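You operate a simulated robot arm through the tools that you are given. There is no shell and no other tool. Be economical: measure what you need, move in short steps, check, and stop when the job is done.

Carry out the task below with a simulated robot arm. There is one attempt and no reset: what you move stays moved.

Task
Run the grip test on the block with the teal top.
Fine: wipe the steel plate with the grey cloth pad, press reset, dab the block on the plate, save with the button that the screen names; put pad and block back; the other two blocks of its row stay. Set down upright: grey cloth pad with blue grip. What is to be rubbed or washed off counts as gone when no trace of it is left.

It is judged by the outcome, as a careful person would: the job done as asked, and still so three seconds after it is handed in. It fails if anything else is knocked over, pushed out of place, dropped, spilled or broken. Flat cloth is picked up by pressing the open fingertips on it (5 to 10 N) and closing them slowly along it; thin cloth reads only 2 to 8 mm in the jaws.

Robot
A 6-joint arm with a two-finger parallel gripper, fixed in place. Base frame: the origin is at the foot of the arm, x ahead of it, y to its left, z up; the work surface is at about z = 0. Readings come in mm, degrees, newtons and seconds.
With the tool pointing down near the work surface it reaches from about 140 to 580 mm from the base axis. Its first joint turns from -66.0 to 66.0 degrees. Payload 2.1 kg.
Tool frame: the origin (TCP) lies between the finger pads and is the grasp point; the fingertips stand 30 mm ahead of it; z points along the fingers, y is the line along which they close. The gripper opens to 94 mm. The fingers are 28 mm wide and 10 mm thick; the gripper's body (50 by 96 mm) begins 55 mm behind the TCP.
Orientation is that of the tool frame in the base frame, as a unit quaternion [x, y, z, w]. With the fingers straight down and closing along the base's y, the tool's x points along the base's -x, its y along +y and its z along -z.

Tools
- The arm moves only by the tool drive_tool. Its argument "commands" is one flat list of numbers, 7 for each row, row after row: the shift along the tool's x, y, z in units of 30 mm (1.0 is 30 mm), then the turn, a rotation vector about the tool's x, y, z in units of 8 degrees (1.0 is 8 degrees), then the closure, from 0 (fully open) to 1 (shut). In form: [tx, ty, tz, ax, ay, az, hand, tx, ty, tz, ax, ay, az, hand, ...]. A call has 1 to 12 rows; each row shifts and turns the commanded pose from where the row before left it, along the tool's axes as they then stand. A call with a number of a shift or a turn outside -1 to 1 is refused whole. A row lasts 0.2 s, in which the tool goes at most 50 mm and 8.6 degrees; a call with a longer step from one row to the next is refused whole, and so is a gripper value outside its range. Where a pose cannot be reached the arm comes as near as it can. A force on the tool above 90 N (or 10 N above the force at the start of the call, whichever is more), or a blocked arm, ends the call early, and 0.2 s more pass. The fingers move at their own pace (about 72 mm/s each) and stop on an object; they squeeze with about 45 N. The grip force told is the motor's: it shows also when the fingers shut on nothing. Time passes only in rows, and 0.2 s behind the last, so rows that do not move let the fingers close. The reply holds the time, the measured pose of the TCP, the force on the tool along the base axes, the opening and the grip force, in the units named above and with some noise, with the torque about the TCP (base axes, N m) and any sound that the robot's microphone picked up.
- Cameras (640 x 400 px; columns grow to the right, rows downward): "scene" is fixed at [41.3, -360, 485]; the picture's right is [0.88, -0.48, 0.00], its down [-0.27, -0.49, -0.83] and it looks along [0.40, 0.72, -0.56] (base axes); focal length 304 px, centre (320, 200). "wrist" rides on the gripper at [76, 14, -102] in the tool frame; the picture's right is [-0.18, 0.98, 0.00], its down [-0.75, -0.14, -0.64] and it looks along [-0.63, -0.12, 0.77] (tool axes); focal length 243 px, centre (320, 200). There is no depth. A picture from a camera that has moved, and an enlarged one, comes with that camera's place and axes in the base frame and with its lens.
- camera(camera): a new picture of that camera. The clock stands still meanwhile.
- close_up(camera, box): a new picture of the part [left, top, right, bottom] of that camera's present view, enlarged. The clock stands still meanwhile.
- close_job(): hands the job in; it is judged then, once.

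Work in short steps. Places have to be worked out from the pictures, the camera data and where the tool is seen: move nearer, look again, correct. Check each grasp and each placing, and mend what went wrong. You have 120 turns and 68 pictures in all, those below and enlarged ones among them. Open the gripper and draw the arm clear of the work before you hand the job in, unless the task says otherwise; then end with one line.

The tools are called after "Emit:" by a JSON object that holds its "api" and its "payload". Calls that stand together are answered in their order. drive_tool: Moves the arm, as the interface text tells. Its arguments: {"type":"object","properties":{"commands":{"type":"array"}},"required":["commands"]} The other tools are called the same way: camera (camera) takes a picture; close_up (camera, box) takes an enlarged picture of a part of a camera's view; close_job () hands the job in.

At the start:

```text
clock: 0.0
ee_pos: [358.2, 152.2, 265.4]
ee_rot: [-0.001, 1.0, 0.001, 0.0]
wrist_force: [0.4, -0.3, 0.5]
wrist_torque: [0.0, 0.01, 0.02]
width: 94.2
gripper_force: 0.1
```

scene: 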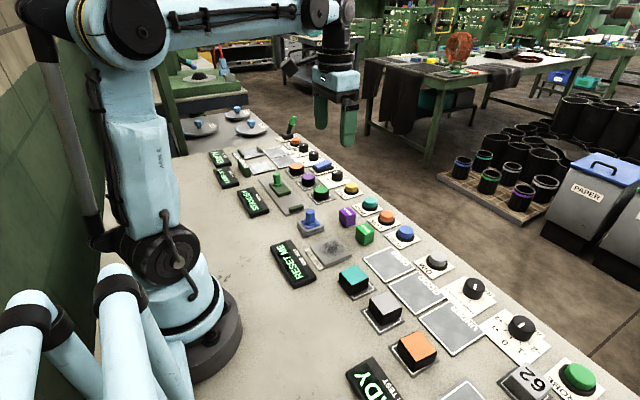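
wrist: 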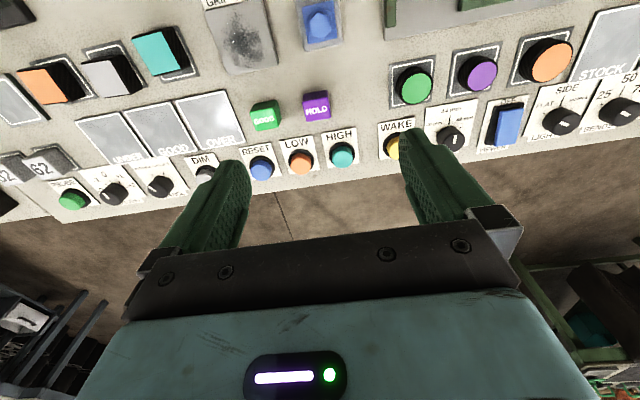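

I'll first look closer at the workstation: the plate, pad, blocks, buttons and screens.

Emit:
{"api": "close_up", "payload": {"camera": "scene", "box": [260, 180, 460, 305]}}

Emit:
{"api": "close_up", "payload": {"camera": "wrist", "box": [120, 0, 440, 200]}}

Emit:
{"api": "close_up", "payload": {"camera": "scene", "box": [260, 230, 480, 400]}}

```text
3.20 times, centred on (360, 242) of scene
camera zoom: at [41.3, -360.0, 485.0], right [0.88, -0.48, 0.0], down [-0.27, -0.49, -0.83], along [0.4, 0.72, -0.56], focal length 974 px, centre (192, 64)
```

zoom: 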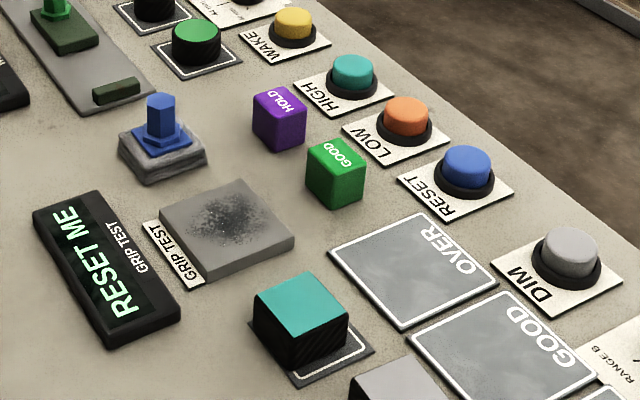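

```text
2.00 times, centred on (280, 100) of wrist
camera zoom: at [283.2, 165.4, 367.8], right [0.18, 0.98, 0.0], down [0.75, -0.14, 0.64], along [0.63, -0.12, -0.77], focal length 485 px, centre (400, 400)
```

zoom: 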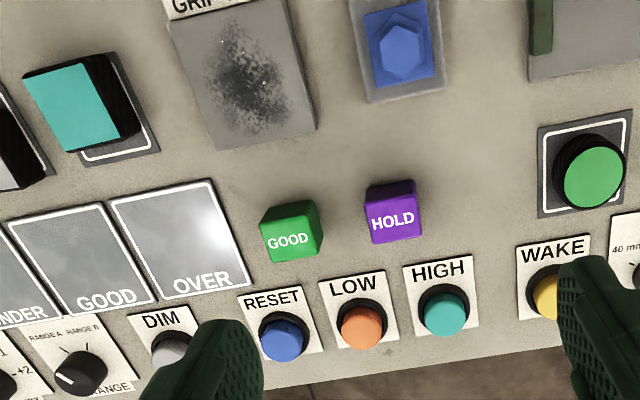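

```text
2.35 times, centred on (370, 315) of scene
camera zoom: at [41.3, -360.0, 485.0], right [0.88, -0.48, 0.0], down [-0.27, -0.49, -0.83], along [0.4, 0.72, -0.56], focal length 716 px, centre (202, -71)
```

zoom: 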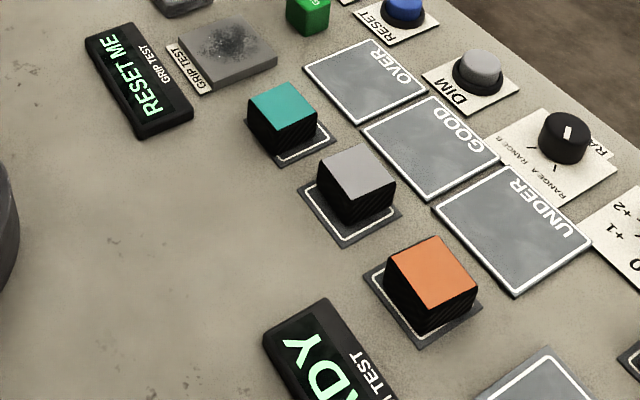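

The plate is near (300,58), the pad's grip near (306,160), the teal block near (298,-37), and the blue RESET button near (484,27). I'll move above the pad and look at its orientation.

Emit:
{"api": "drive_tool", "payload": {"commands": [0.433, 0.067, 0.79, 0, 0, 0, 0, 0.433, 0.067, 0.79, 0, 0, 0, 0, 0.433, 0.067, 0.79, 0, 0, 0, 0, 0.433, 0.067, 0.79, 0, 0, 0, 0, 0, 0, 0, 0, 0, 0, 0]}}

Emit:
{"api": "camera", "payload": {"camera": "wrist"}}

Emit:
{"api": "close_up", "payload": {"camera": "scene", "box": [270, 190, 350, 240]}}

```text
clock: 1.2
ee_pos: [306.7, 159.5, 171.3]
ee_rot: [0.001, 1.0, -0.001, 0.0]
wrist_force: [-0.6, -1.0, 0.2]
wrist_torque: [0.02, 0.0, 0.01]
width: 94.1
gripper_force: 0.2
```

```text
62 pictures are left
camera wrist: at [232.2, 172.9, 272.7], right [0.18, 0.98, 0.0], down [0.75, -0.14, 0.64], along [0.63, -0.12, -0.77], focal length 243 px, centre (320, 200)
```

wrist: 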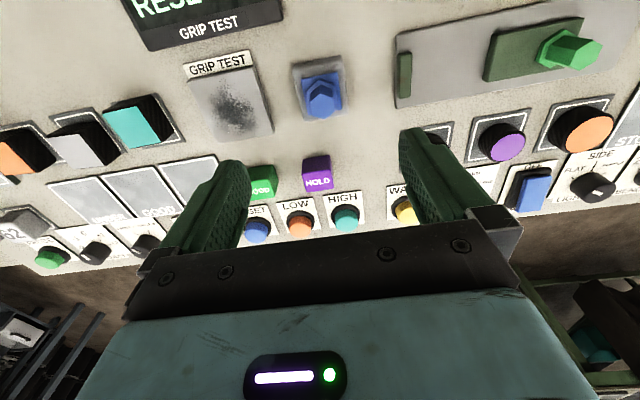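

```text
8.00 times, centred on (310, 215) of scene
camera zoom: at [41.3, -360.0, 485.0], right [0.88, -0.48, 0.0], down [-0.27, -0.49, -0.83], along [0.4, 0.72, -0.56], focal length 2435 px, centre (400, 80)
```

zoom: 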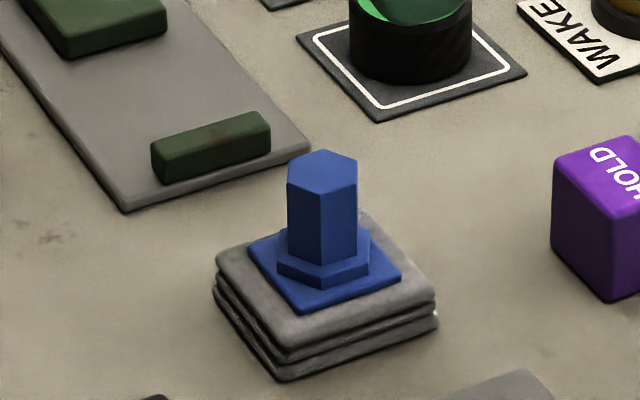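

The pad is axis-aligned, about 52×46 mm, centred near (307,164) with a hex stem up to z≈54. I'll descend partway and check.

Emit:
{"api": "drive_tool", "payload": {"commands": [0, 0.17, 0.8, 0, 0, 0, 0, 0, 0, 0.8, 0, 0, 0, 0, 0, 0, 0.8, 0, 0, 0, 0, 0, 0, 0.6, 0, 0, 0, 0, 0, 0, 0, 0, 0, 0, 0]}}

Emit:
{"api": "camera", "payload": {"camera": "wrist"}}

Emit:
{"api": "close_up", "payload": {"camera": "scene", "box": [250, 165, 370, 240]}}

```text
clock: 2.4
ee_pos: [306.6, 167.3, 78.4]
ee_rot: [0.0, 1.0, 0.001, 0.0]
wrist_force: [-0.3, 0.2, 0.0]
wrist_torque: [-0.03, -0.02, 0.0]
width: 93.9
gripper_force: 0.1
```

```text
60 pictures are left
camera wrist: at [231.1, 180.3, 180.9], right [0.18, 0.98, 0.0], down [0.75, -0.14, 0.64], along [0.63, -0.12, -0.77], focal length 243 px, centre (320, 200)
```

wrist: 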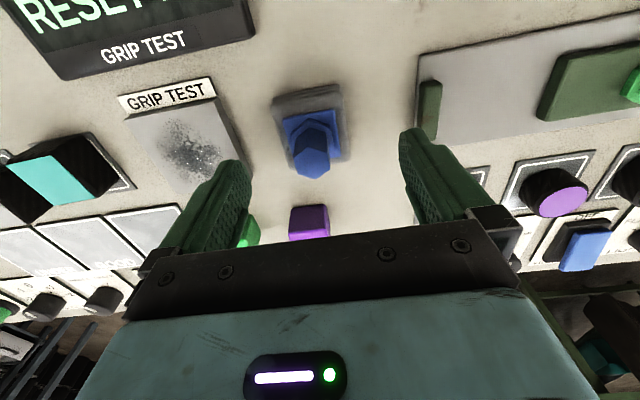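

```text
5.33 times, centred on (310, 202) of scene
camera zoom: at [41.3, -360.0, 485.0], right [0.88, -0.48, 0.0], down [-0.27, -0.49, -0.83], along [0.4, 0.72, -0.56], focal length 1623 px, centre (373, 187)
```

zoom: 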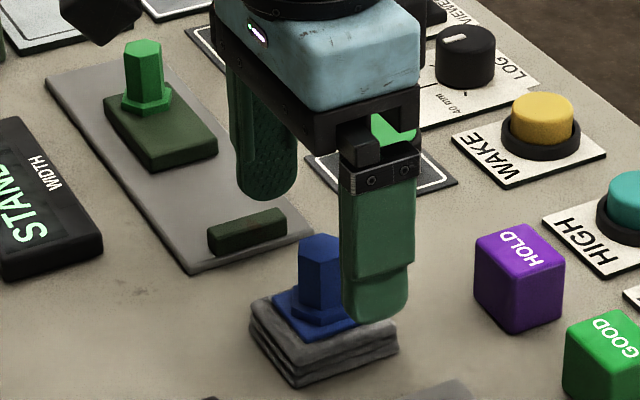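

The stem is near (305.5,162). I shift 5 mm in -y, descend to z≈58 and close.

Emit:
{"api": "drive_tool", "payload": {"commands": [0.03, -0.17, 0.3, 0, 0, 0, 0, 0, 0, 0.37, 0, 0, 0, 0, 0, 0, 0, 0, 0, 0, 0.5, 0, 0, 0, 0, 0, 0, 0.7, 0, 0, 0, 0, 0, 0, 0.8, 0, 0, 0, 0, 0, 0, 1, 0, 0, 0, 0, 0, 0, 1]}}

Emit:
{"api": "close_up", "payload": {"camera": "scene", "box": [250, 165, 370, 240]}}

```text
clock: 4.0
ee_pos: [304.3, 161.3, 59.7]
ee_rot: [0.0, 1.0, 0.0, 0.0]
wrist_force: [0.4, 0.8, 0.2]
wrist_torque: [-0.01, -0.05, -0.01]
width: 22.5
gripper_force: 45.0
```

```text
5.33 times, centred on (310, 202) of scene
camera zoom: at [41.3, -360.0, 485.0], right [0.88, -0.48, 0.0], down [-0.27, -0.49, -0.83], along [0.4, 0.72, -0.56], focal length 1623 px, centre (373, 187)
```

zoom: 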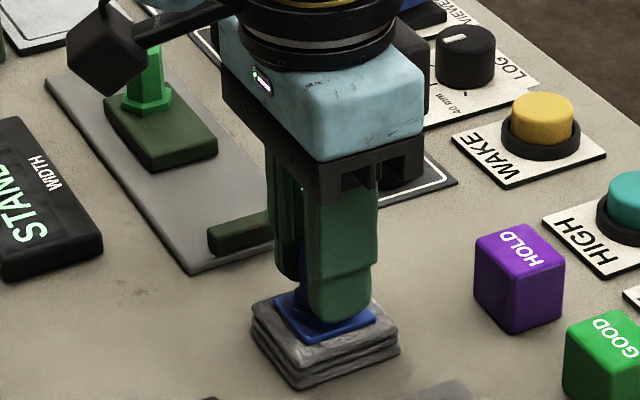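

Gripped at 22.5 mm. I lift 36 mm and move over the plate.

Emit:
{"api": "drive_tool", "payload": {"commands": [0, 0, -0.6, 0, 0, 0, 1, 0, 0, -0.6, 0, 0, 0, 1, 0, -0.8, 0, 0, 0, 0, 1, 0, -0.8, 0, 0, 0, 0, 1, 0, -0.8, 0, 0, 0, 0, 1, 0, -0.85, 0, 0, 0, 0, 1, 0, 0, 0, 0, 0, 0, 1]}}

Emit:
{"api": "camera", "payload": {"camera": "wrist"}}

Emit:
{"api": "close_up", "payload": {"camera": "scene", "box": [260, 180, 420, 280]}}

```text
clock: 5.6
ee_pos: [305.2, 61.5, 93.9]
ee_rot: [0.0, 1.0, 0.001, 0.0]
wrist_force: [-0.3, -0.4, -0.4]
wrist_torque: [0.0, 0.01, -0.01]
width: 22.2
gripper_force: 45.0
```

```text
57 pictures are left
camera wrist: at [229.0, 75.0, 196.0], right [0.18, 0.98, 0.0], down [0.75, -0.14, 0.64], along [0.63, -0.12, -0.77], focal length 243 px, centre (320, 200)
```

wrist: 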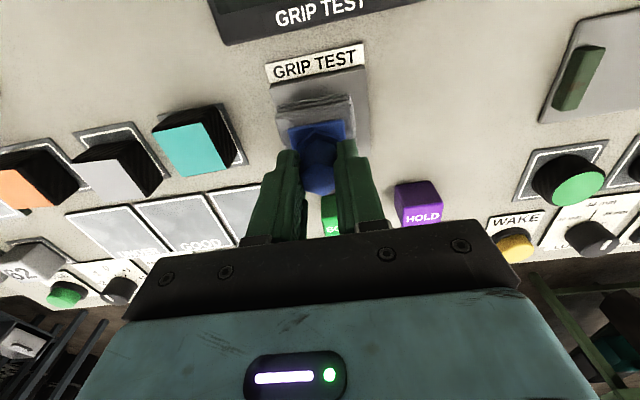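

```text
4.00 times, centred on (340, 230) of scene
camera zoom: at [41.3, -360.0, 485.0], right [0.88, -0.48, 0.0], down [-0.27, -0.49, -0.83], along [0.4, 0.72, -0.56], focal length 1218 px, centre (240, 80)
```

zoom: 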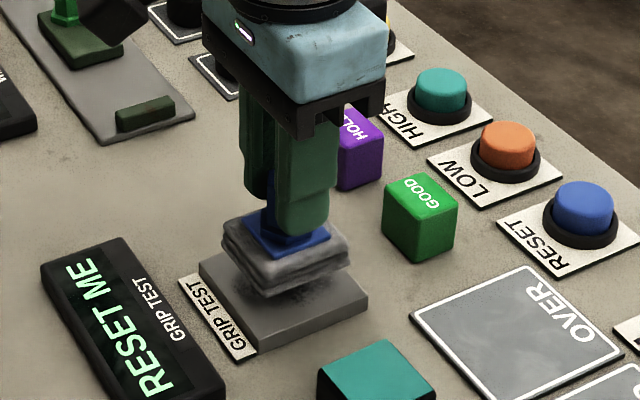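

Pad is over the plate. I lower it to contact in small steps.

Emit:
{"api": "drive_tool", "payload": {"commands": [0, 0, 0.3, 0, 0, 0, 1, 0, 0, 0.2, 0, 0, 0, 1, 0, 0, 0.07, 0, 0, 0, 1, 0, 0, 0.07, 0, 0, 0, 1]}}

```text
clock: 6.6
ee_pos: [304.6, 63.2, 76.4]
ee_rot: [0.001, 1.0, 0.0, 0.0]
wrist_force: [-0.1, -0.4, -0.6]
wrist_torque: [-0.02, -0.01, -0.03]
width: 22.0
gripper_force: 45.3
```

Emit:
{"api": "drive_tool", "payload": {"commands": [0, 0, 0.07, 0, 0, 0, 1, 0, 0, 0.05, 0, 0, 0, 1]}}

```text
clock: 7.2
ee_pos: [305.9, 63.0, 74.5]
ee_rot: [0.0, 1.0, 0.0, 0.0]
wrist_force: [-4.2, 0.5, 30.5]
wrist_torque: [-0.3, 0.16, -0.02]
width: 22.2
gripper_force: 45.1
```

Contact at z≈75 with 30 N. I ease slightly and wipe in strokes.

Emit:
{"api": "drive_tool", "payload": {"commands": [0, 0, -0.02, 0, 0, 0, 1, 0.4, 0.35, 0, 0, 0, 0, 1, -0.8, 0, 0, 0, 0, 0, 1, 0, -0.35, 0, 0, 0, 0, 1, 0.8, 0, 0, 0, 0, 0, 1, 0, -0.35, 0, 0, 0, 0, 1, -0.8, 0, 0, 0, 0, 0, 1, 0.4, 0.35, 0, 0, 0, 0, 1]}}

Emit:
{"api": "close_up", "payload": {"camera": "scene", "box": [260, 180, 420, 280]}}

```text
clock: 9.0
ee_pos: [304.4, 63.9, 71.9]
ee_rot: [0.0, 1.0, 0.0, 0.001]
wrist_force: [1.1, -1.2, 5.6]
wrist_torque: [-0.13, -0.09, -0.01]
width: 22.2
gripper_force: 44.4
```

```text
4.00 times, centred on (340, 230) of scene
camera zoom: at [41.3, -360.0, 485.0], right [0.88, -0.48, 0.0], down [-0.27, -0.49, -0.83], along [0.4, 0.72, -0.56], focal length 1218 px, centre (240, 80)
```

zoom: 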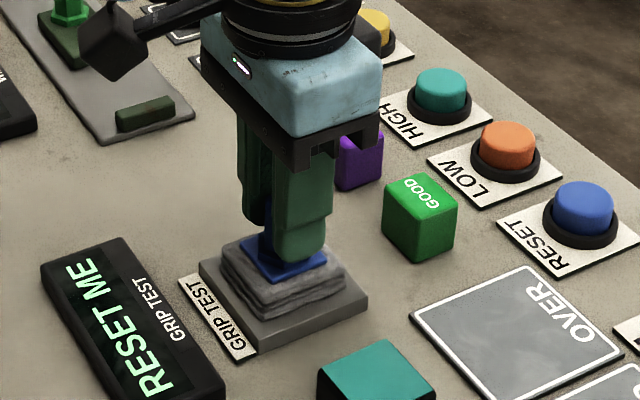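

Contact is at 5.6 N. I push 1 mm more and repeat the strokes before inspecting.

Emit:
{"api": "drive_tool", "payload": {"commands": [0, 0, 0.03, 0, 0, 0, 1, 0.4, 0.45, 0, 0, 0, 0, 1, -0.8, 0, 0, 0, 0, 0, 1, 0, -0.3, 0, 0, 0, 0, 1, 0.8, 0, 0, 0, 0, 0, 1, 0, -0.3, 0, 0, 0, 0, 1, -0.8, 0, 0, 0, 0, 0, 1, 0, -0.3, 0, 0, 0, 0, 1, 0.8, 0, 0, 0, 0, 0, 1, -0.4, 0.45, 0, 0, 0, 0, 1]}}

Emit:
{"api": "drive_tool", "payload": {"commands": [0.4, 0.45, 0, 0, 0, 0, 1, 0, -0.9, 0, 0, 0, 0, 1, -0.3, 0, 0, 0, 0, 0, 1, 0, 0.9, 0, 0, 0, 0, 1, -0.3, 0, 0, 0, 0, 0, 1, 0, -0.9, 0, 0, 0, 0, 1, 0.2, 0.45, 0, 0, 0, 0, 1]}}

Emit:
{"api": "drive_tool", "payload": {"commands": [0, 0, -0.8, 0, 0, 0, 1, 0, 0, -0.8, 0, 0, 0, 1, 0, 0.9, 0, 0, 0, 0, 1, 0, 0.9, 0, 0, 0, 0, 1, 0, 0.9, 0, 0, 0, 0, 1, 0, 0.55, 0, 0, 0, 0, 1, 0, 0, 0, 0, 0, 0, 1]}}

Emit:
{"api": "close_up", "payload": {"camera": "scene", "box": [280, 220, 376, 280]}}

Emit:
{"api": "camera", "payload": {"camera": "wrist"}}

```text
clock: 11.2
ee_pos: [304.0, 63.1, 72.1]
ee_rot: [-0.001, 1.0, -0.002, -0.001]
wrist_force: [-7.5, -7.8, 34.0]
wrist_torque: [0.55, 0.09, 0.0]
width: 21.0
gripper_force: 45.1
```

```text
clock: 12.8
ee_pos: [304.8, 61.7, 73.1]
ee_rot: [0.001, 1.0, -0.001, 0.002]
wrist_force: [4.6, -6.5, 27.2]
wrist_torque: [-0.77, -0.09, 0.02]
width: 20.4
gripper_force: 45.1
```

```text
clock: 14.4
ee_pos: [304.8, 159.6, 121.4]
ee_rot: [0.001, 1.0, -0.001, 0.0]
wrist_force: [0.2, 0.3, -1.2]
wrist_torque: [0.02, 0.0, 0.03]
width: 22.1
gripper_force: 45.1
```

```text
6.67 times, centred on (328, 250) of scene
camera zoom: at [41.3, -360.0, 485.0], right [0.88, -0.48, 0.0], down [-0.27, -0.49, -0.83], along [0.4, 0.72, -0.56], focal length 2029 px, centre (267, -133)
```

zoom: 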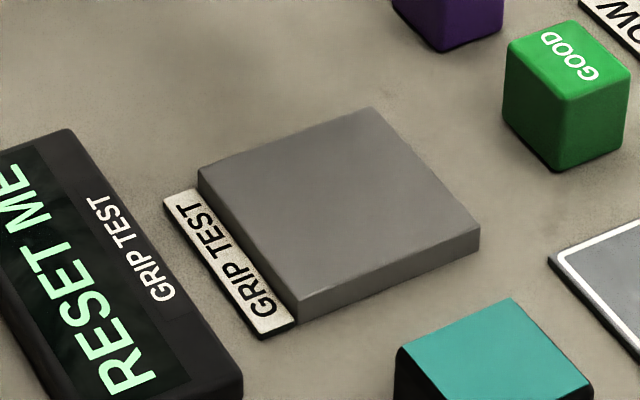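

```text
53 pictures are left
camera wrist: at [229.6, 174.3, 223.9], right [0.18, 0.98, 0.0], down [0.75, -0.14, 0.64], along [0.63, -0.12, -0.77], focal length 243 px, centre (320, 200)
```

wrist: 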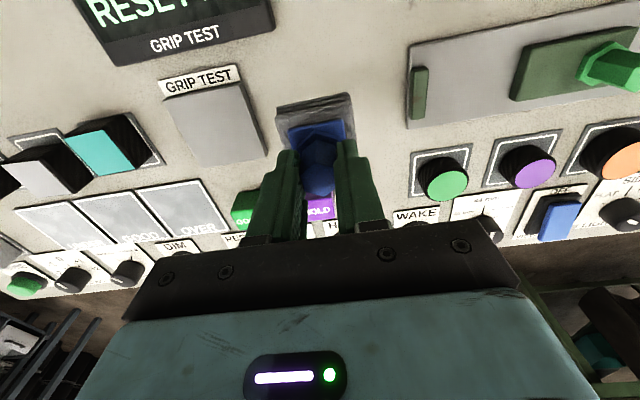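

The plate is spotless. Now I lower the pad at its original spot.

Emit:
{"api": "drive_tool", "payload": {"commands": [0.01, 0.05, 0.8, 0, 0, 0, 1, 0, 0, 0.8, 0, 0, 0, 1, 0, 0, 0.3, 0, 0, 0, 1, 0, 0, 0.05, 0, 0, 0, 1]}}

```text
clock: 15.4
ee_pos: [304.3, 162.9, 63.0]
ee_rot: [0.0, 1.0, 0.0, 0.0]
wrist_force: [0.1, 0.4, 0.6]
wrist_torque: [-0.03, -0.02, 0.03]
width: 22.2
gripper_force: 45.4
```

Emit:
{"api": "drive_tool", "payload": {"commands": [0, -0.04, 0.05, 0, 0, 0, 1, 0, 0, 0.04, 0, 0, 0, 1]}}

```text
clock: 16.0
ee_pos: [304.4, 162.8, 61.0]
ee_rot: [-0.001, 1.0, 0.002, 0.0]
wrist_force: [-2.2, 12.0, 30.7]
wrist_torque: [0.1, 0.04, -0.01]
width: 21.8
gripper_force: 44.9
```

Contact made. I ease off 1 mm, open, and look.

Emit:
{"api": "drive_tool", "payload": {"commands": [0, 0, -0.03, 0, 0, 0, 1, 0, 0, 0, 0, 0, 0, 0.7, 0, 0, 0, 0, 0, 0, 0.5, 0, 0, 0, 0, 0, 0, 0.2, 0, 0, -0.8, 0, 0, 0, 0.2, 0, 0, -0.8, 0, 0, 0, 0, 0, 0, -0.8, 0, 0, 0, 0, 0, 0, -0.8, 0, 0, 0, 0, 0, 0, 0, 0, 0, 0, 0]}}

Emit:
{"api": "close_up", "payload": {"camera": "scene", "box": [270, 190, 350, 240]}}

```text
clock: 18.0
ee_pos: [304.8, 158.9, 157.4]
ee_rot: [0.0, 1.0, 0.0, -0.001]
wrist_force: [-0.5, -0.9, -1.4]
wrist_torque: [0.02, 0.01, -0.03]
width: 94.1
gripper_force: 0.1
```

```text
8.00 times, centred on (310, 215) of scene
camera zoom: at [41.3, -360.0, 485.0], right [0.88, -0.48, 0.0], down [-0.27, -0.49, -0.83], along [0.4, 0.72, -0.56], focal length 2435 px, centre (400, 80)
```

zoom: 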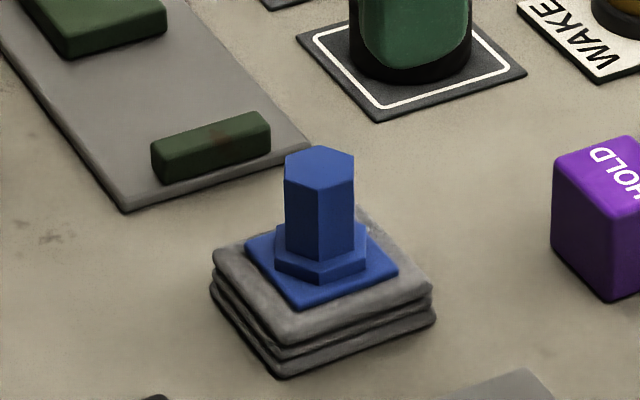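

The pad is back in place within a millimetre. Now I go toward the RESET button with fingers closed.

Emit:
{"api": "drive_tool", "payload": {"commands": [-0.85, -0.73, 0, 0, 0, 0, 1, -0.85, -0.73, 0, 0, 0, 0, 1, -0.85, -0.73, 0, 0, 0, 0, 1, -0.85, -0.73, 0, 0, 0, 0, 1, -0.85, -0.73, 0, 0, 0, 0, 1, -0.85, -0.73, 0, 0, 0, 0, 1, 0, 0, 0.8, 0, 0, 0, 1, 0, 0, 0.8, 0, 0, 0, 1, 0, 0, 0, 0, 0, 0, 1]}}

Emit:
{"api": "camera", "payload": {"camera": "wrist"}}

Emit:
{"api": "close_up", "payload": {"camera": "scene", "box": [330, 180, 474, 270]}}

```text
clock: 20.0
ee_pos: [458.5, 30.0, 105.8]
ee_rot: [0.0, 1.0, 0.0, 0.001]
wrist_force: [-0.5, 0.4, 0.2]
wrist_torque: [-0.01, 0.0, 0.01]
width: 0.0
gripper_force: 32.8
```

```text
51 pictures are left
camera wrist: at [383.6, 42.8, 207.7], right [0.18, 0.98, 0.0], down [0.75, -0.14, 0.64], along [0.63, -0.12, -0.77], focal length 243 px, centre (320, 200)
```

wrist: 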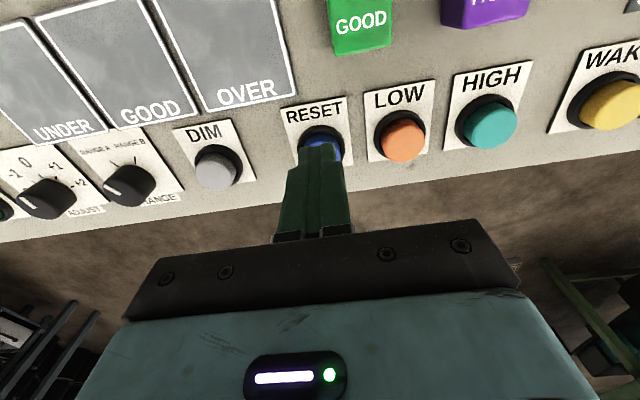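

```text
4.44 times, centred on (402, 225) of scene
camera zoom: at [41.3, -360.0, 485.0], right [0.88, -0.48, 0.0], down [-0.27, -0.49, -0.83], along [0.4, 0.72, -0.56], focal length 1353 px, centre (-44, 89)
```

zoom: 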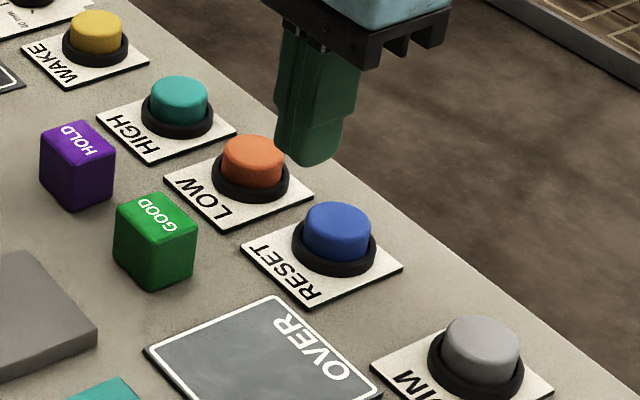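

RESET is at about (485,27). I move above it and lower to just over its top.

Emit:
{"api": "drive_tool", "payload": {"commands": [-0.88, -0.1, 0, 0, 0, 0, 1, 0, 0, 0.7, 0, 0, 0, 1, 0, 0, 0.5, 0, 0, 0, 1, 0, 0, 0, 0, 0, 0, 1]}}

Emit:
{"api": "close_up", "payload": {"camera": "scene", "box": [330, 180, 474, 270]}}

```text
clock: 21.0
ee_pos: [483.7, 25.3, 72.5]
ee_rot: [0.0, 1.0, 0.001, 0.0]
wrist_force: [-0.9, 0.2, 0.6]
wrist_torque: [0.0, 0.01, -0.02]
width: 0.2
gripper_force: 32.6
```

```text
4.44 times, centred on (402, 225) of scene
camera zoom: at [41.3, -360.0, 485.0], right [0.88, -0.48, 0.0], down [-0.27, -0.49, -0.83], along [0.4, 0.72, -0.56], focal length 1353 px, centre (-44, 89)
```

zoom: 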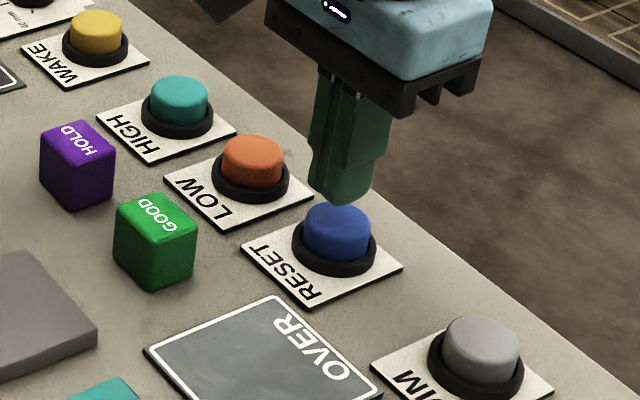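

Aligned. I press down in small steps.

Emit:
{"api": "drive_tool", "payload": {"commands": [0, 0, 0.35, 0, 0, 0, 1, 0, 0, 0.1, 0, 0, 0, 1, 0, 0, 0.1, 0, 0, 0, 1, 0, 0, 0.07, 0, 0, 0, 1]}}

Emit:
{"api": "close_up", "payload": {"camera": "scene", "box": [240, 180, 474, 326]}}

```text
clock: 22.0
ee_pos: [484.6, 25.5, 53.8]
ee_rot: [0.0, 1.0, 0.0, 0.0]
wrist_force: [-1.3, 0.8, 1.9]
wrist_torque: [0.02, 0.02, 0.0]
width: 0.2
gripper_force: 33.6
```

```text
2.74 times, centred on (357, 253) of scene
camera zoom: at [41.3, -360.0, 485.0], right [0.88, -0.48, 0.0], down [-0.27, -0.49, -0.83], along [0.4, 0.72, -0.56], focal length 832 px, centre (219, 55)
```

zoom: 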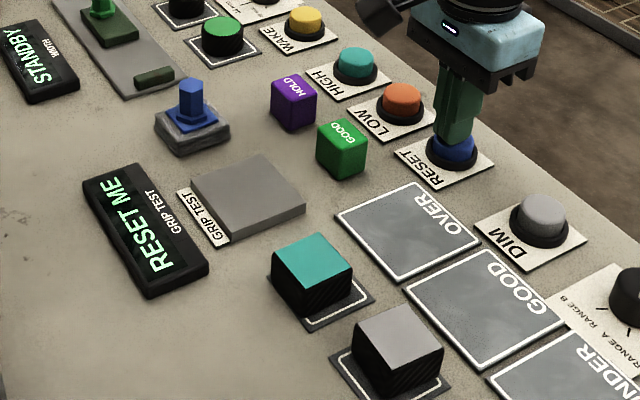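

Just touching (1.9 N). I push further.

Emit:
{"api": "drive_tool", "payload": {"commands": [0, 0, 0.07, 0, 0, 0, 1, 0, 0, 0.07, 0, 0, 0, 1]}}

Emit:
{"api": "close_up", "payload": {"camera": "scene", "box": [240, 180, 474, 326]}}

```text
clock: 22.6
ee_pos: [484.2, 25.3, 50.6]
ee_rot: [0.001, 1.0, 0.0, 0.0]
wrist_force: [-1.6, -2.7, 13.1]
wrist_torque: [-0.06, 0.03, 0.12]
width: 0.0
gripper_force: 33.1
heard: click
```

```text
2.74 times, centred on (357, 253) of scene
camera zoom: at [41.3, -360.0, 485.0], right [0.88, -0.48, 0.0], down [-0.27, -0.49, -0.83], along [0.4, 0.72, -0.56], focal length 832 px, centre (219, 55)
```

zoom: 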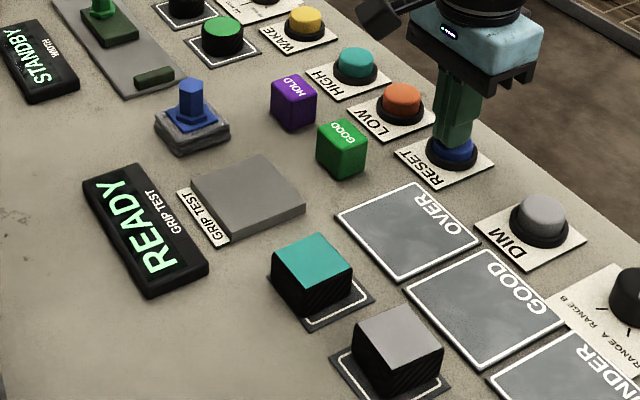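

Screen says READY. I rise, open, and go above the teal block to look.

Emit:
{"api": "drive_tool", "payload": {"commands": [0, 0, -0.8, 0, 0, 0, 1, 0, 0, -1, 0, 0, 0, 1, 0, 0, -1, 0, 0, 0, 0.5, 0, 0, -0.8, 0, 0, 0, 0, 1, -0.35, 0, 0, 0, 0, 0, 1, -0.35, 0, 0, 0, 0, 0, 1, -0.35, 0, 0, 0, 0, 0, 1, -0.35, 0, 0, 0, 0, 0, 1, -0.35, 0, 0, 0, 0, 0, 1, -0.35, 0, 0, 0, 0, 0, 0, 0, 0, 0, 0, 0, 0]}}

Emit:
{"api": "camera", "payload": {"camera": "wrist"}}

Emit:
{"api": "close_up", "payload": {"camera": "scene", "box": [320, 255, 400, 305]}}

```text
clock: 25.0
ee_pos: [303.4, -38.5, 157.9]
ee_rot: [0.0, 1.0, 0.0, 0.0]
wrist_force: [0.3, -0.2, -0.4]
wrist_torque: [-0.05, 0.01, 0.01]
width: 93.6
gripper_force: 0.0
```

```text
46 pictures are left
camera wrist: at [228.6, -25.0, 260.1], right [0.18, 0.98, 0.0], down [0.75, -0.14, 0.64], along [0.63, -0.12, -0.77], focal length 243 px, centre (320, 200)
```

wrist: 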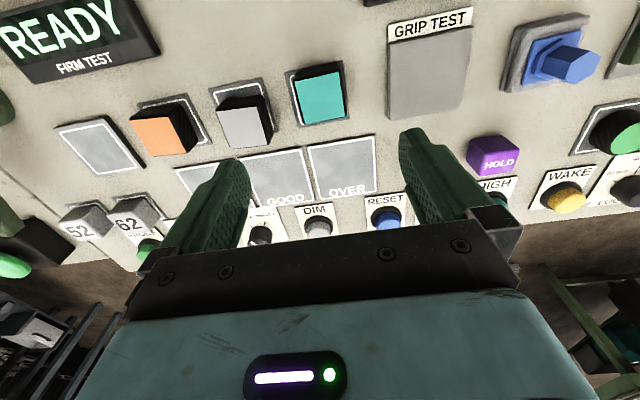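

```text
8.00 times, centred on (360, 280) of scene
camera zoom: at [41.3, -360.0, 485.0], right [0.88, -0.48, 0.0], down [-0.27, -0.49, -0.83], along [0.4, 0.72, -0.56], focal length 2435 px, centre (0, -440)
```

zoom: 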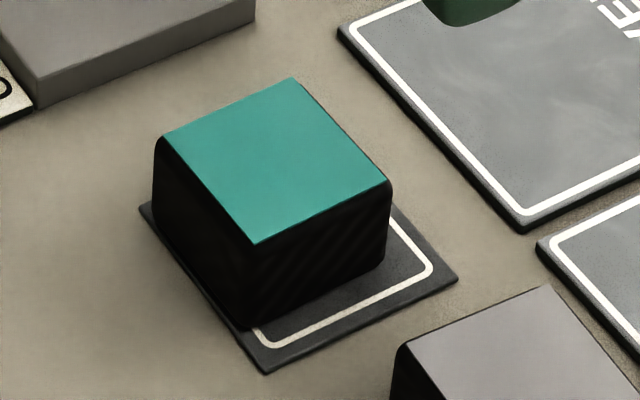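

Block is axis-aligned, about 39 mm, centre ≈(298,-37), top z≈32; mat spans x 276–333, y -69…-12. I partially open (~66 mm, because the grey neighbour is near) and descend to z≈72.

Emit:
{"api": "drive_tool", "payload": {"commands": [0.18, 0.03, 0.8, 0, 0, 0, 0.3, 0, 0, 0.8, 0, 0, 0, 0.3, 0, 0, 0.8, 0, 0, 0, 0.3, 0, 0, 0.47, 0, 0, 0, 0.3, 0, 0, 0, 0, 0, 0, 0.3]}}

Emit:
{"api": "camera", "payload": {"camera": "wrist"}}

Emit:
{"api": "close_up", "payload": {"camera": "scene", "box": [304, 230, 432, 310]}}

```text
clock: 26.2
ee_pos: [297.7, -35.2, 71.4]
ee_rot: [0.0, 1.0, 0.0, 0.0]
wrist_force: [-1.0, -0.5, 0.1]
wrist_torque: [0.02, 0.0, 0.02]
width: 66.1
gripper_force: 0.0
```

```text
44 pictures are left
camera wrist: at [222.5, -21.2, 173.7], right [0.18, 0.98, 0.0], down [0.75, -0.14, 0.64], along [0.63, -0.12, -0.77], focal length 243 px, centre (320, 200)
```

wrist: 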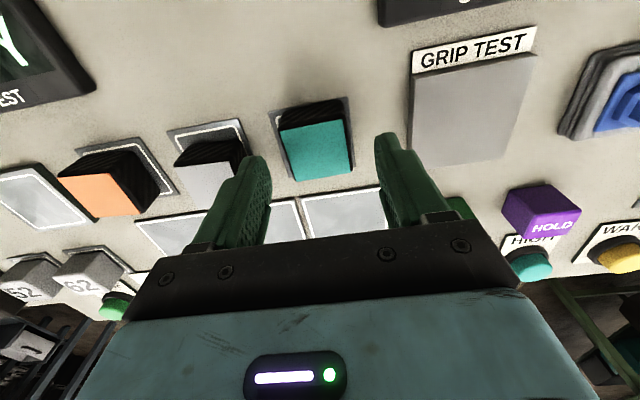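

```text
5.00 times, centred on (368, 270) of scene
camera zoom: at [41.3, -360.0, 485.0], right [0.88, -0.48, 0.0], down [-0.27, -0.49, -0.83], along [0.4, 0.72, -0.56], focal length 1522 px, centre (80, -150)
```

zoom: 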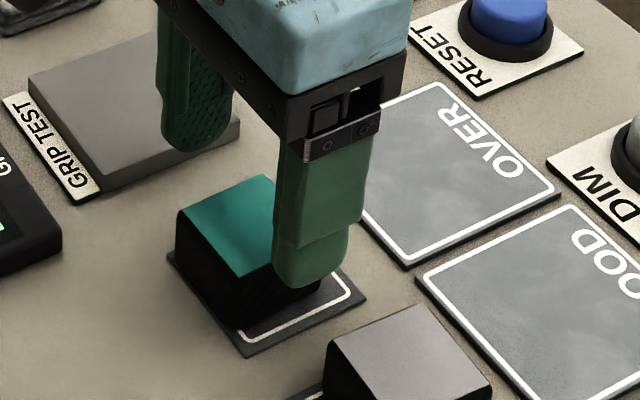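

Block centre ≈(296.5,-37.5). I shift -2 mm in y, descend to z≈38 and close.

Emit:
{"api": "drive_tool", "payload": {"commands": [0, -0.08, 0.4, 0, 0, 0, 0.3, 0, 0, 0.4, 0, 0, 0, 0.3, 0, 0, 0.3, 0, 0, 0, 0.3, 0, 0, 0, 0, 0, 0, 0.3, 0, 0, 0, 0, 0, 0, 0.5, 0, 0, 0, 0, 0, 0, 0.6, 0, 0, 0, 0, 0, 0, 1, 0, 0, 0, 0, 0, 0, 1]}}

Emit:
{"api": "close_up", "payload": {"camera": "scene", "box": [304, 230, 432, 310]}}

```text
clock: 28.0
ee_pos: [298.2, -37.9, 38.0]
ee_rot: [0.001, 1.0, 0.001, 0.0]
wrist_force: [0.0, 0.2, 0.3]
wrist_torque: [0.03, -0.02, 0.03]
width: 42.8
gripper_force: 45.0
```

```text
5.00 times, centred on (368, 270) of scene
camera zoom: at [41.3, -360.0, 485.0], right [0.88, -0.48, 0.0], down [-0.27, -0.49, -0.83], along [0.4, 0.72, -0.56], focal length 1522 px, centre (80, -150)
```

zoom: 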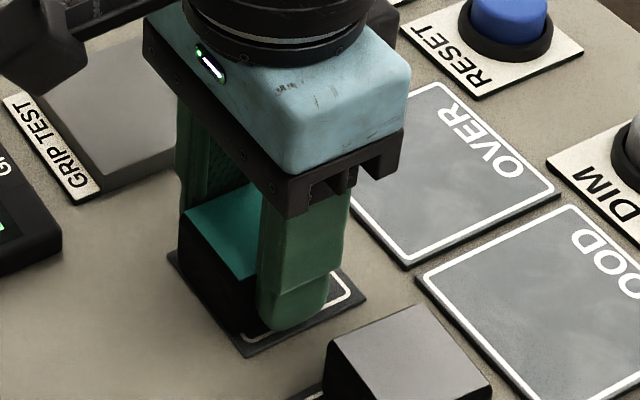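

Gripped at (298.2,-37.9,38.0). I lift and carry it over the plate centre (302,62).

Emit:
{"api": "drive_tool", "payload": {"commands": [0, 0, -0.7, 0, 0, 0, 1, 0, 0, -0.7, 0, 0, 0, 1, -0.03, 0.8, 0, 0, 0, 0, 1, -0.03, 0.8, 0, 0, 0, 0, 1, -0.03, 0.8, 0, 0, 0, 0, 1, -0.03, 0.9, 0, 0, 0, 0, 1, 0, 0, 0.4, 0, 0, 0, 1, 0, 0, 0, 0, 0, 0, 1]}}

Emit:
{"api": "close_up", "payload": {"camera": "scene", "box": [260, 180, 420, 280]}}

```text
clock: 29.8
ee_pos: [302.8, 59.8, 70.2]
ee_rot: [0.001, 1.0, 0.0, 0.0]
wrist_force: [0.4, -0.3, -0.4]
wrist_torque: [-0.01, -0.01, 0.0]
width: 42.7
gripper_force: 45.1
```

```text
4.00 times, centred on (340, 230) of scene
camera zoom: at [41.3, -360.0, 485.0], right [0.88, -0.48, 0.0], down [-0.27, -0.49, -0.83], along [0.4, 0.72, -0.56], focal length 1218 px, centre (240, 80)
```

zoom: 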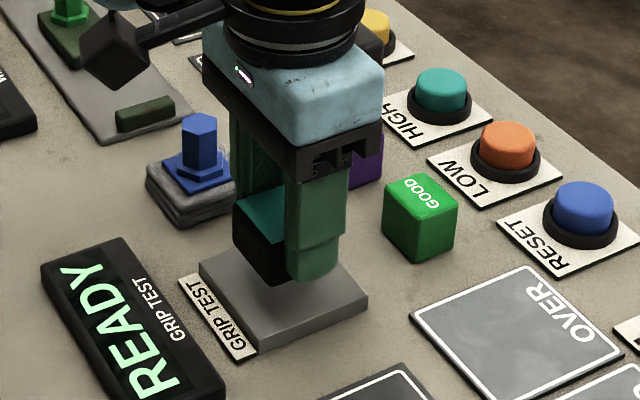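

Block hangs above the plate. I lower to contact.

Emit:
{"api": "drive_tool", "payload": {"commands": [0, 0, 0.3, 0, 0, 0, 1, 0, 0, 0.15, 0, 0, 0, 1, 0, 0, 0.07, 0, 0, 0, 1, 0, 0, 0.05, 0, 0, 0, 1, 0, 0, 0.04, 0, 0, 0, 1]}}

```text
clock: 31.0
ee_pos: [303.3, 59.3, 51.0]
ee_rot: [-0.001, 1.0, 0.0, 0.001]
wrist_force: [1.1, 0.6, -0.9]
wrist_torque: [0.02, -0.02, 0.0]
width: 42.8
gripper_force: 45.3
```

Emit:
{"api": "drive_tool", "payload": {"commands": [0, 0, 0.05, 0, 0, 0, 1, 0, 0, 0.04, 0, 0, 0, 1]}}

Emit:
{"api": "close_up", "payload": {"camera": "scene", "box": [260, 180, 420, 280]}}

```text
clock: 31.6
ee_pos: [302.8, 60.5, 47.9]
ee_rot: [-0.001, 1.0, -0.001, 0.0]
wrist_force: [-1.4, -3.1, 20.6]
wrist_torque: [0.02, 0.02, 0.01]
width: 42.9
gripper_force: 44.7
```

```text
4.00 times, centred on (340, 230) of scene
camera zoom: at [41.3, -360.0, 485.0], right [0.88, -0.48, 0.0], down [-0.27, -0.49, -0.83], along [0.4, 0.72, -0.56], focal length 1218 px, centre (240, 80)
```

zoom: 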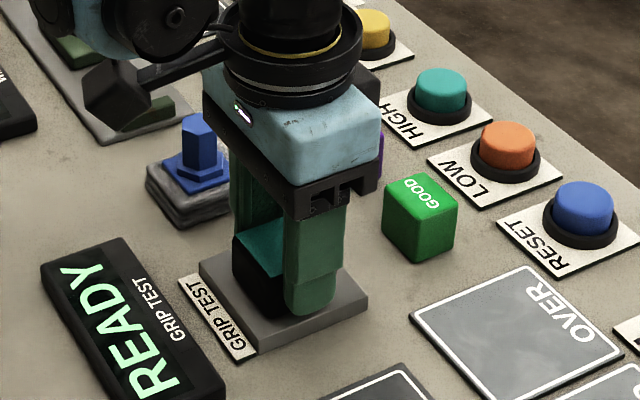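

20 N contact; the screen still says READY. I hold briefly, lift 30 mm and look.

Emit:
{"api": "drive_tool", "payload": {"commands": [0, 0, 0, 0, 0, 0, 1, 0, 0, 0, 0, 0, 0, 1, 0, 0, -0.5, 0, 0, 0, 1, 0, 0, -0.6, 0, 0, 0, 1]}}

Emit:
{"api": "close_up", "payload": {"camera": "scene", "box": [260, 180, 420, 280]}}

```text
clock: 32.6
ee_pos: [301.8, 57.2, 80.6]
ee_rot: [0.0, 1.0, 0.0, 0.001]
wrist_force: [-0.1, -0.1, -1.1]
wrist_torque: [0.01, -0.04, 0.0]
width: 42.7
gripper_force: 45.1
```

```text
4.00 times, centred on (340, 230) of scene
camera zoom: at [41.3, -360.0, 485.0], right [0.88, -0.48, 0.0], down [-0.27, -0.49, -0.83], along [0.4, 0.72, -0.56], focal length 1218 px, centre (240, 80)
```

zoom: 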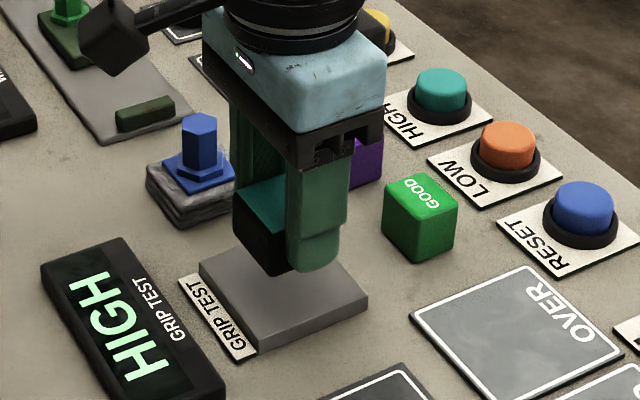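

The screen shows HIGH. I carry the block back over its mat.

Emit:
{"api": "drive_tool", "payload": {"commands": [0, -0.8, 0, 0, 0, 0, 1, 0, -0.8, 0, 0, 0, 0, 1, 0, -0.8, 0, 0, 0, 0, 1, 0.1, -0.8, 0, 0, 0, 0, 1, 0, 0, 0.8, 0, 0, 0, 1, 0, 0, 0, 0, 0, 0, 1]}}

Emit:
{"api": "close_up", "payload": {"camera": "scene", "box": [304, 230, 432, 310]}}

```text
clock: 34.0
ee_pos: [297.8, -36.7, 57.7]
ee_rot: [0.0, 1.0, -0.001, 0.0]
wrist_force: [-0.1, 0.1, -1.0]
wrist_torque: [-0.03, 0.02, 0.01]
width: 43.1
gripper_force: 45.5
```

```text
5.00 times, centred on (368, 270) of scene
camera zoom: at [41.3, -360.0, 485.0], right [0.88, -0.48, 0.0], down [-0.27, -0.49, -0.83], along [0.4, 0.72, -0.56], focal length 1522 px, centre (80, -150)
```

zoom: 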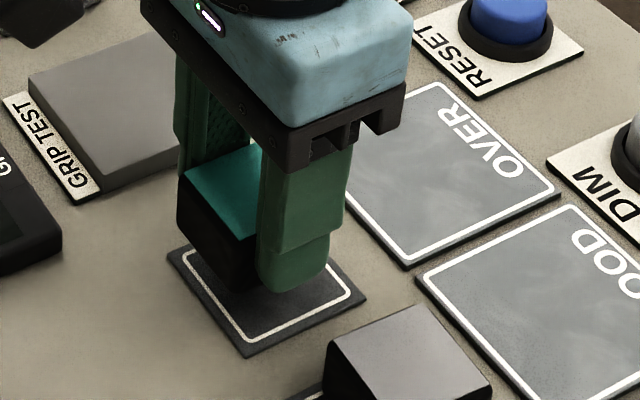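

I lower at about (301,-38), staying within the mat outline.

Emit:
{"api": "drive_tool", "payload": {"commands": [-0.08, -0.04, 0.3, 0, 0, 0, 1, 0, 0, 0.2, 0, 0, 0, 1, 0, 0, 0.05, 0, 0, 0, 1, 0, 0, 0.05, 0, 0, 0, 1]}}

```text
clock: 35.0
ee_pos: [301.8, -37.6, 38.4]
ee_rot: [0.0, 1.0, 0.0, 0.0]
wrist_force: [0.3, -1.1, 0.2]
wrist_torque: [0.0, 0.04, 0.0]
width: 43.1
gripper_force: 44.9
```

Emit:
{"api": "drive_tool", "payload": {"commands": [0, 0, 0.04, 0, 0, 0, 1, 0, 0, 0.02, 0, 0, 0, 1]}}

```text
clock: 35.6
ee_pos: [301.8, -37.1, 37.6]
ee_rot: [0.001, 1.0, 0.001, 0.0]
wrist_force: [-8.1, 2.3, 53.5]
wrist_torque: [-0.03, 0.04, -0.02]
width: 43.1
gripper_force: 45.3
```

Firm contact. I ease off, open partially, rise and look.

Emit:
{"api": "drive_tool", "payload": {"commands": [0, 0, -0.04, 0, 0, 0, 1, 0, 0, 0, 0, 0, 0, 0.45, 0, 0, 0, 0, 0, 0, 0.35, 0, 0, 0, 0, 0, 0, 0.32, 0, 0, -0.7, 0, 0, 0, 0.32, 0, 0, -0.9, 0, 0, 0, 0.32, 0, 0, -1, 0, 0, 0, 0.5, 0, 0, -1, 0, 0, 0, 1, 0, 0, 0, 0, 0, 0, 1]}}

Emit:
{"api": "close_up", "payload": {"camera": "scene", "box": [240, 190, 448, 320]}}

```text
clock: 37.6
ee_pos: [303.2, -37.7, 145.0]
ee_rot: [0.0, 1.0, 0.0, 0.0]
wrist_force: [0.2, 0.2, -0.4]
wrist_torque: [-0.03, -0.01, -0.03]
width: 0.0
gripper_force: 32.8
```

```text
3.08 times, centred on (344, 255) of scene
camera zoom: at [41.3, -360.0, 485.0], right [0.88, -0.48, 0.0], down [-0.27, -0.49, -0.83], along [0.4, 0.72, -0.56], focal length 936 px, centre (246, 31)
```

zoom: 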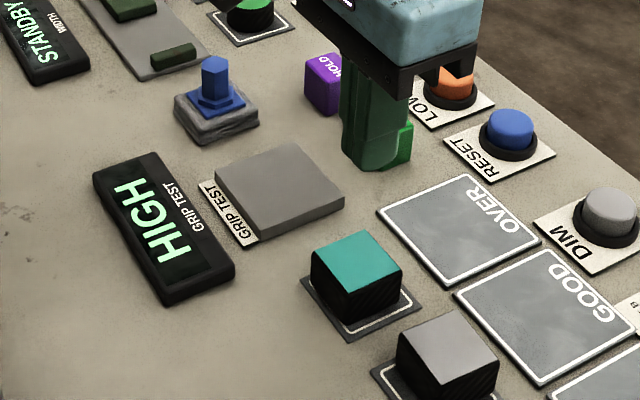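

The block is back on its mat. Now to the HIGH button near (485,161).

Emit:
{"api": "drive_tool", "payload": {"commands": [-0.76, 0.825, 0, 0, 0, 0, 1, -0.76, 0.825, 0, 0, 0, 0, 1, -0.76, 0.825, 0, 0, 0, 0, 1, -0.76, 0.825, 0, 0, 0, 0, 1, -0.76, 0.825, 0, 0, 0, 0, 1, -0.76, 0.825, 0, 0, 0, 0, 1, -0.76, 0.825, 0, 0, 0, 0, 1, -0.76, 0.825, 0, 0, 0, 0, 1, 0, 0, 0.8, 0, 0, 0, 1, 0, 0, 0.8, 0, 0, 0, 1, 0, 0, 0.8, 0, 0, 0, 1, 0, 0, 0, 0, 0, 0, 1]}}

Emit:
{"api": "camera", "payload": {"camera": "wrist"}}

Emit:
{"api": "close_up", "payload": {"camera": "scene", "box": [320, 160, 464, 250]}}

```text
clock: 40.2
ee_pos: [482.8, 160.9, 75.7]
ee_rot: [0.0, 1.0, 0.0, -0.001]
wrist_force: [0.1, -0.3, 1.2]
wrist_torque: [-0.01, -0.02, 0.0]
width: 0.0
gripper_force: 33.2
```

```text
36 pictures are left
camera wrist: at [408.3, 175.2, 177.5], right [0.18, 0.98, 0.0], down [0.75, -0.14, 0.64], along [0.63, -0.12, -0.77], focal length 243 px, centre (320, 200)
```

wrist: 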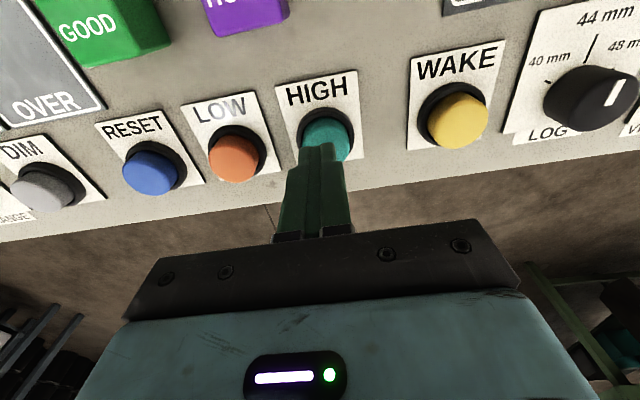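

```text
4.44 times, centred on (392, 205) of scene
camera zoom: at [41.3, -360.0, 485.0], right [0.88, -0.48, 0.0], down [-0.27, -0.49, -0.83], along [0.4, 0.72, -0.56], focal length 1353 px, centre (0, 178)
```

zoom: 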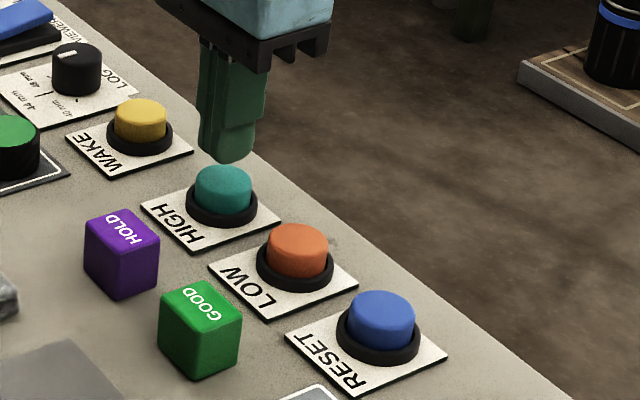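

Aligned within ~2 mm; I shift slightly and press in small steps.

Emit:
{"api": "drive_tool", "payload": {"commands": [-0.05, 0.07, 0.4, 0, 0, 0, 1, 0, 0, 0.2, 0, 0, 0, 1, 0, 0, 0.1, 0, 0, 0, 1, 0, 0, 0.05, 0, 0, 0, 1, 0, 0, 0.05, 0, 0, 0, 1]}}

```text
clock: 41.4
ee_pos: [486.2, 163.3, 52.0]
ee_rot: [0.0, 1.0, 0.0, 0.001]
wrist_force: [2.0, 0.5, 4.3]
wrist_torque: [-0.03, 0.01, 0.01]
width: 0.0
gripper_force: 33.2
heard: click
```

A click. I withdraw straight up and check the screen.

Emit:
{"api": "drive_tool", "payload": {"commands": [0, 0, -0.8, 0, 0, 0, 1, 0, 0, -1, 0, 0, 0, 1, 0, 0, -1, 0, 0, 0, 0.5, 0, 0, -1, 0, 0, 0, 0, 0, 0, -1, 0, 0, 0, 0, 0, 0, 0, 0, 0, 0, 0]}}

Emit:
{"api": "close_up", "payload": {"camera": "scene", "box": [240, 190, 448, 320]}}

Emit:
{"api": "camera", "payload": {"camera": "scene"}}

```text
clock: 42.8
ee_pos: [484.9, 162.1, 195.4]
ee_rot: [-0.001, 1.0, 0.0, 0.0]
wrist_force: [-0.4, -0.2, 0.1]
wrist_torque: [0.0, -0.01, -0.02]
width: 93.9
gripper_force: 0.0
```

```text
3.08 times, centred on (344, 255) of scene
camera zoom: at [41.3, -360.0, 485.0], right [0.88, -0.48, 0.0], down [-0.27, -0.49, -0.83], along [0.4, 0.72, -0.56], focal length 936 px, centre (246, 31)
```

zoom: 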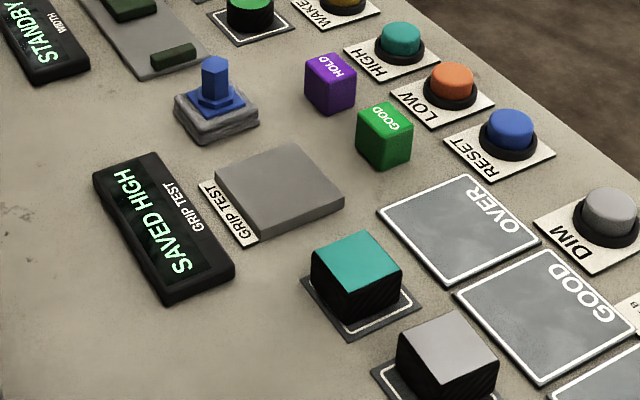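

```text
33 pictures are left
```

scene: 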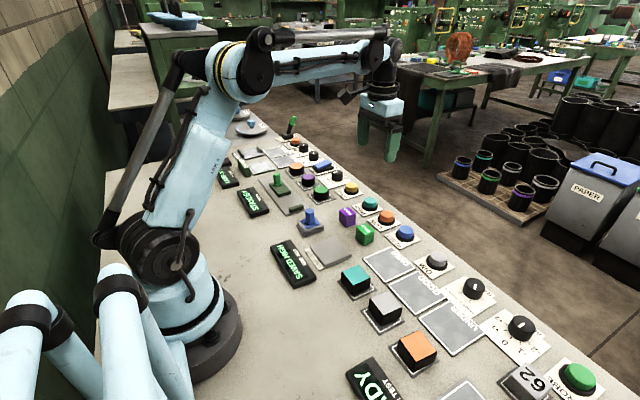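

The screen reads SAVED HIGH, the pad and block are back in place, and the gripper is open and clear. I hand in.

Emit:
{"api": "close_job", "payload": {}}

```text
The job is handed in.
```

The grip test on the teal block is done: the plate is wiped clean, the result is saved as HIGH, and the pad and block are back in their places, the block about 3 mm from where it stood.
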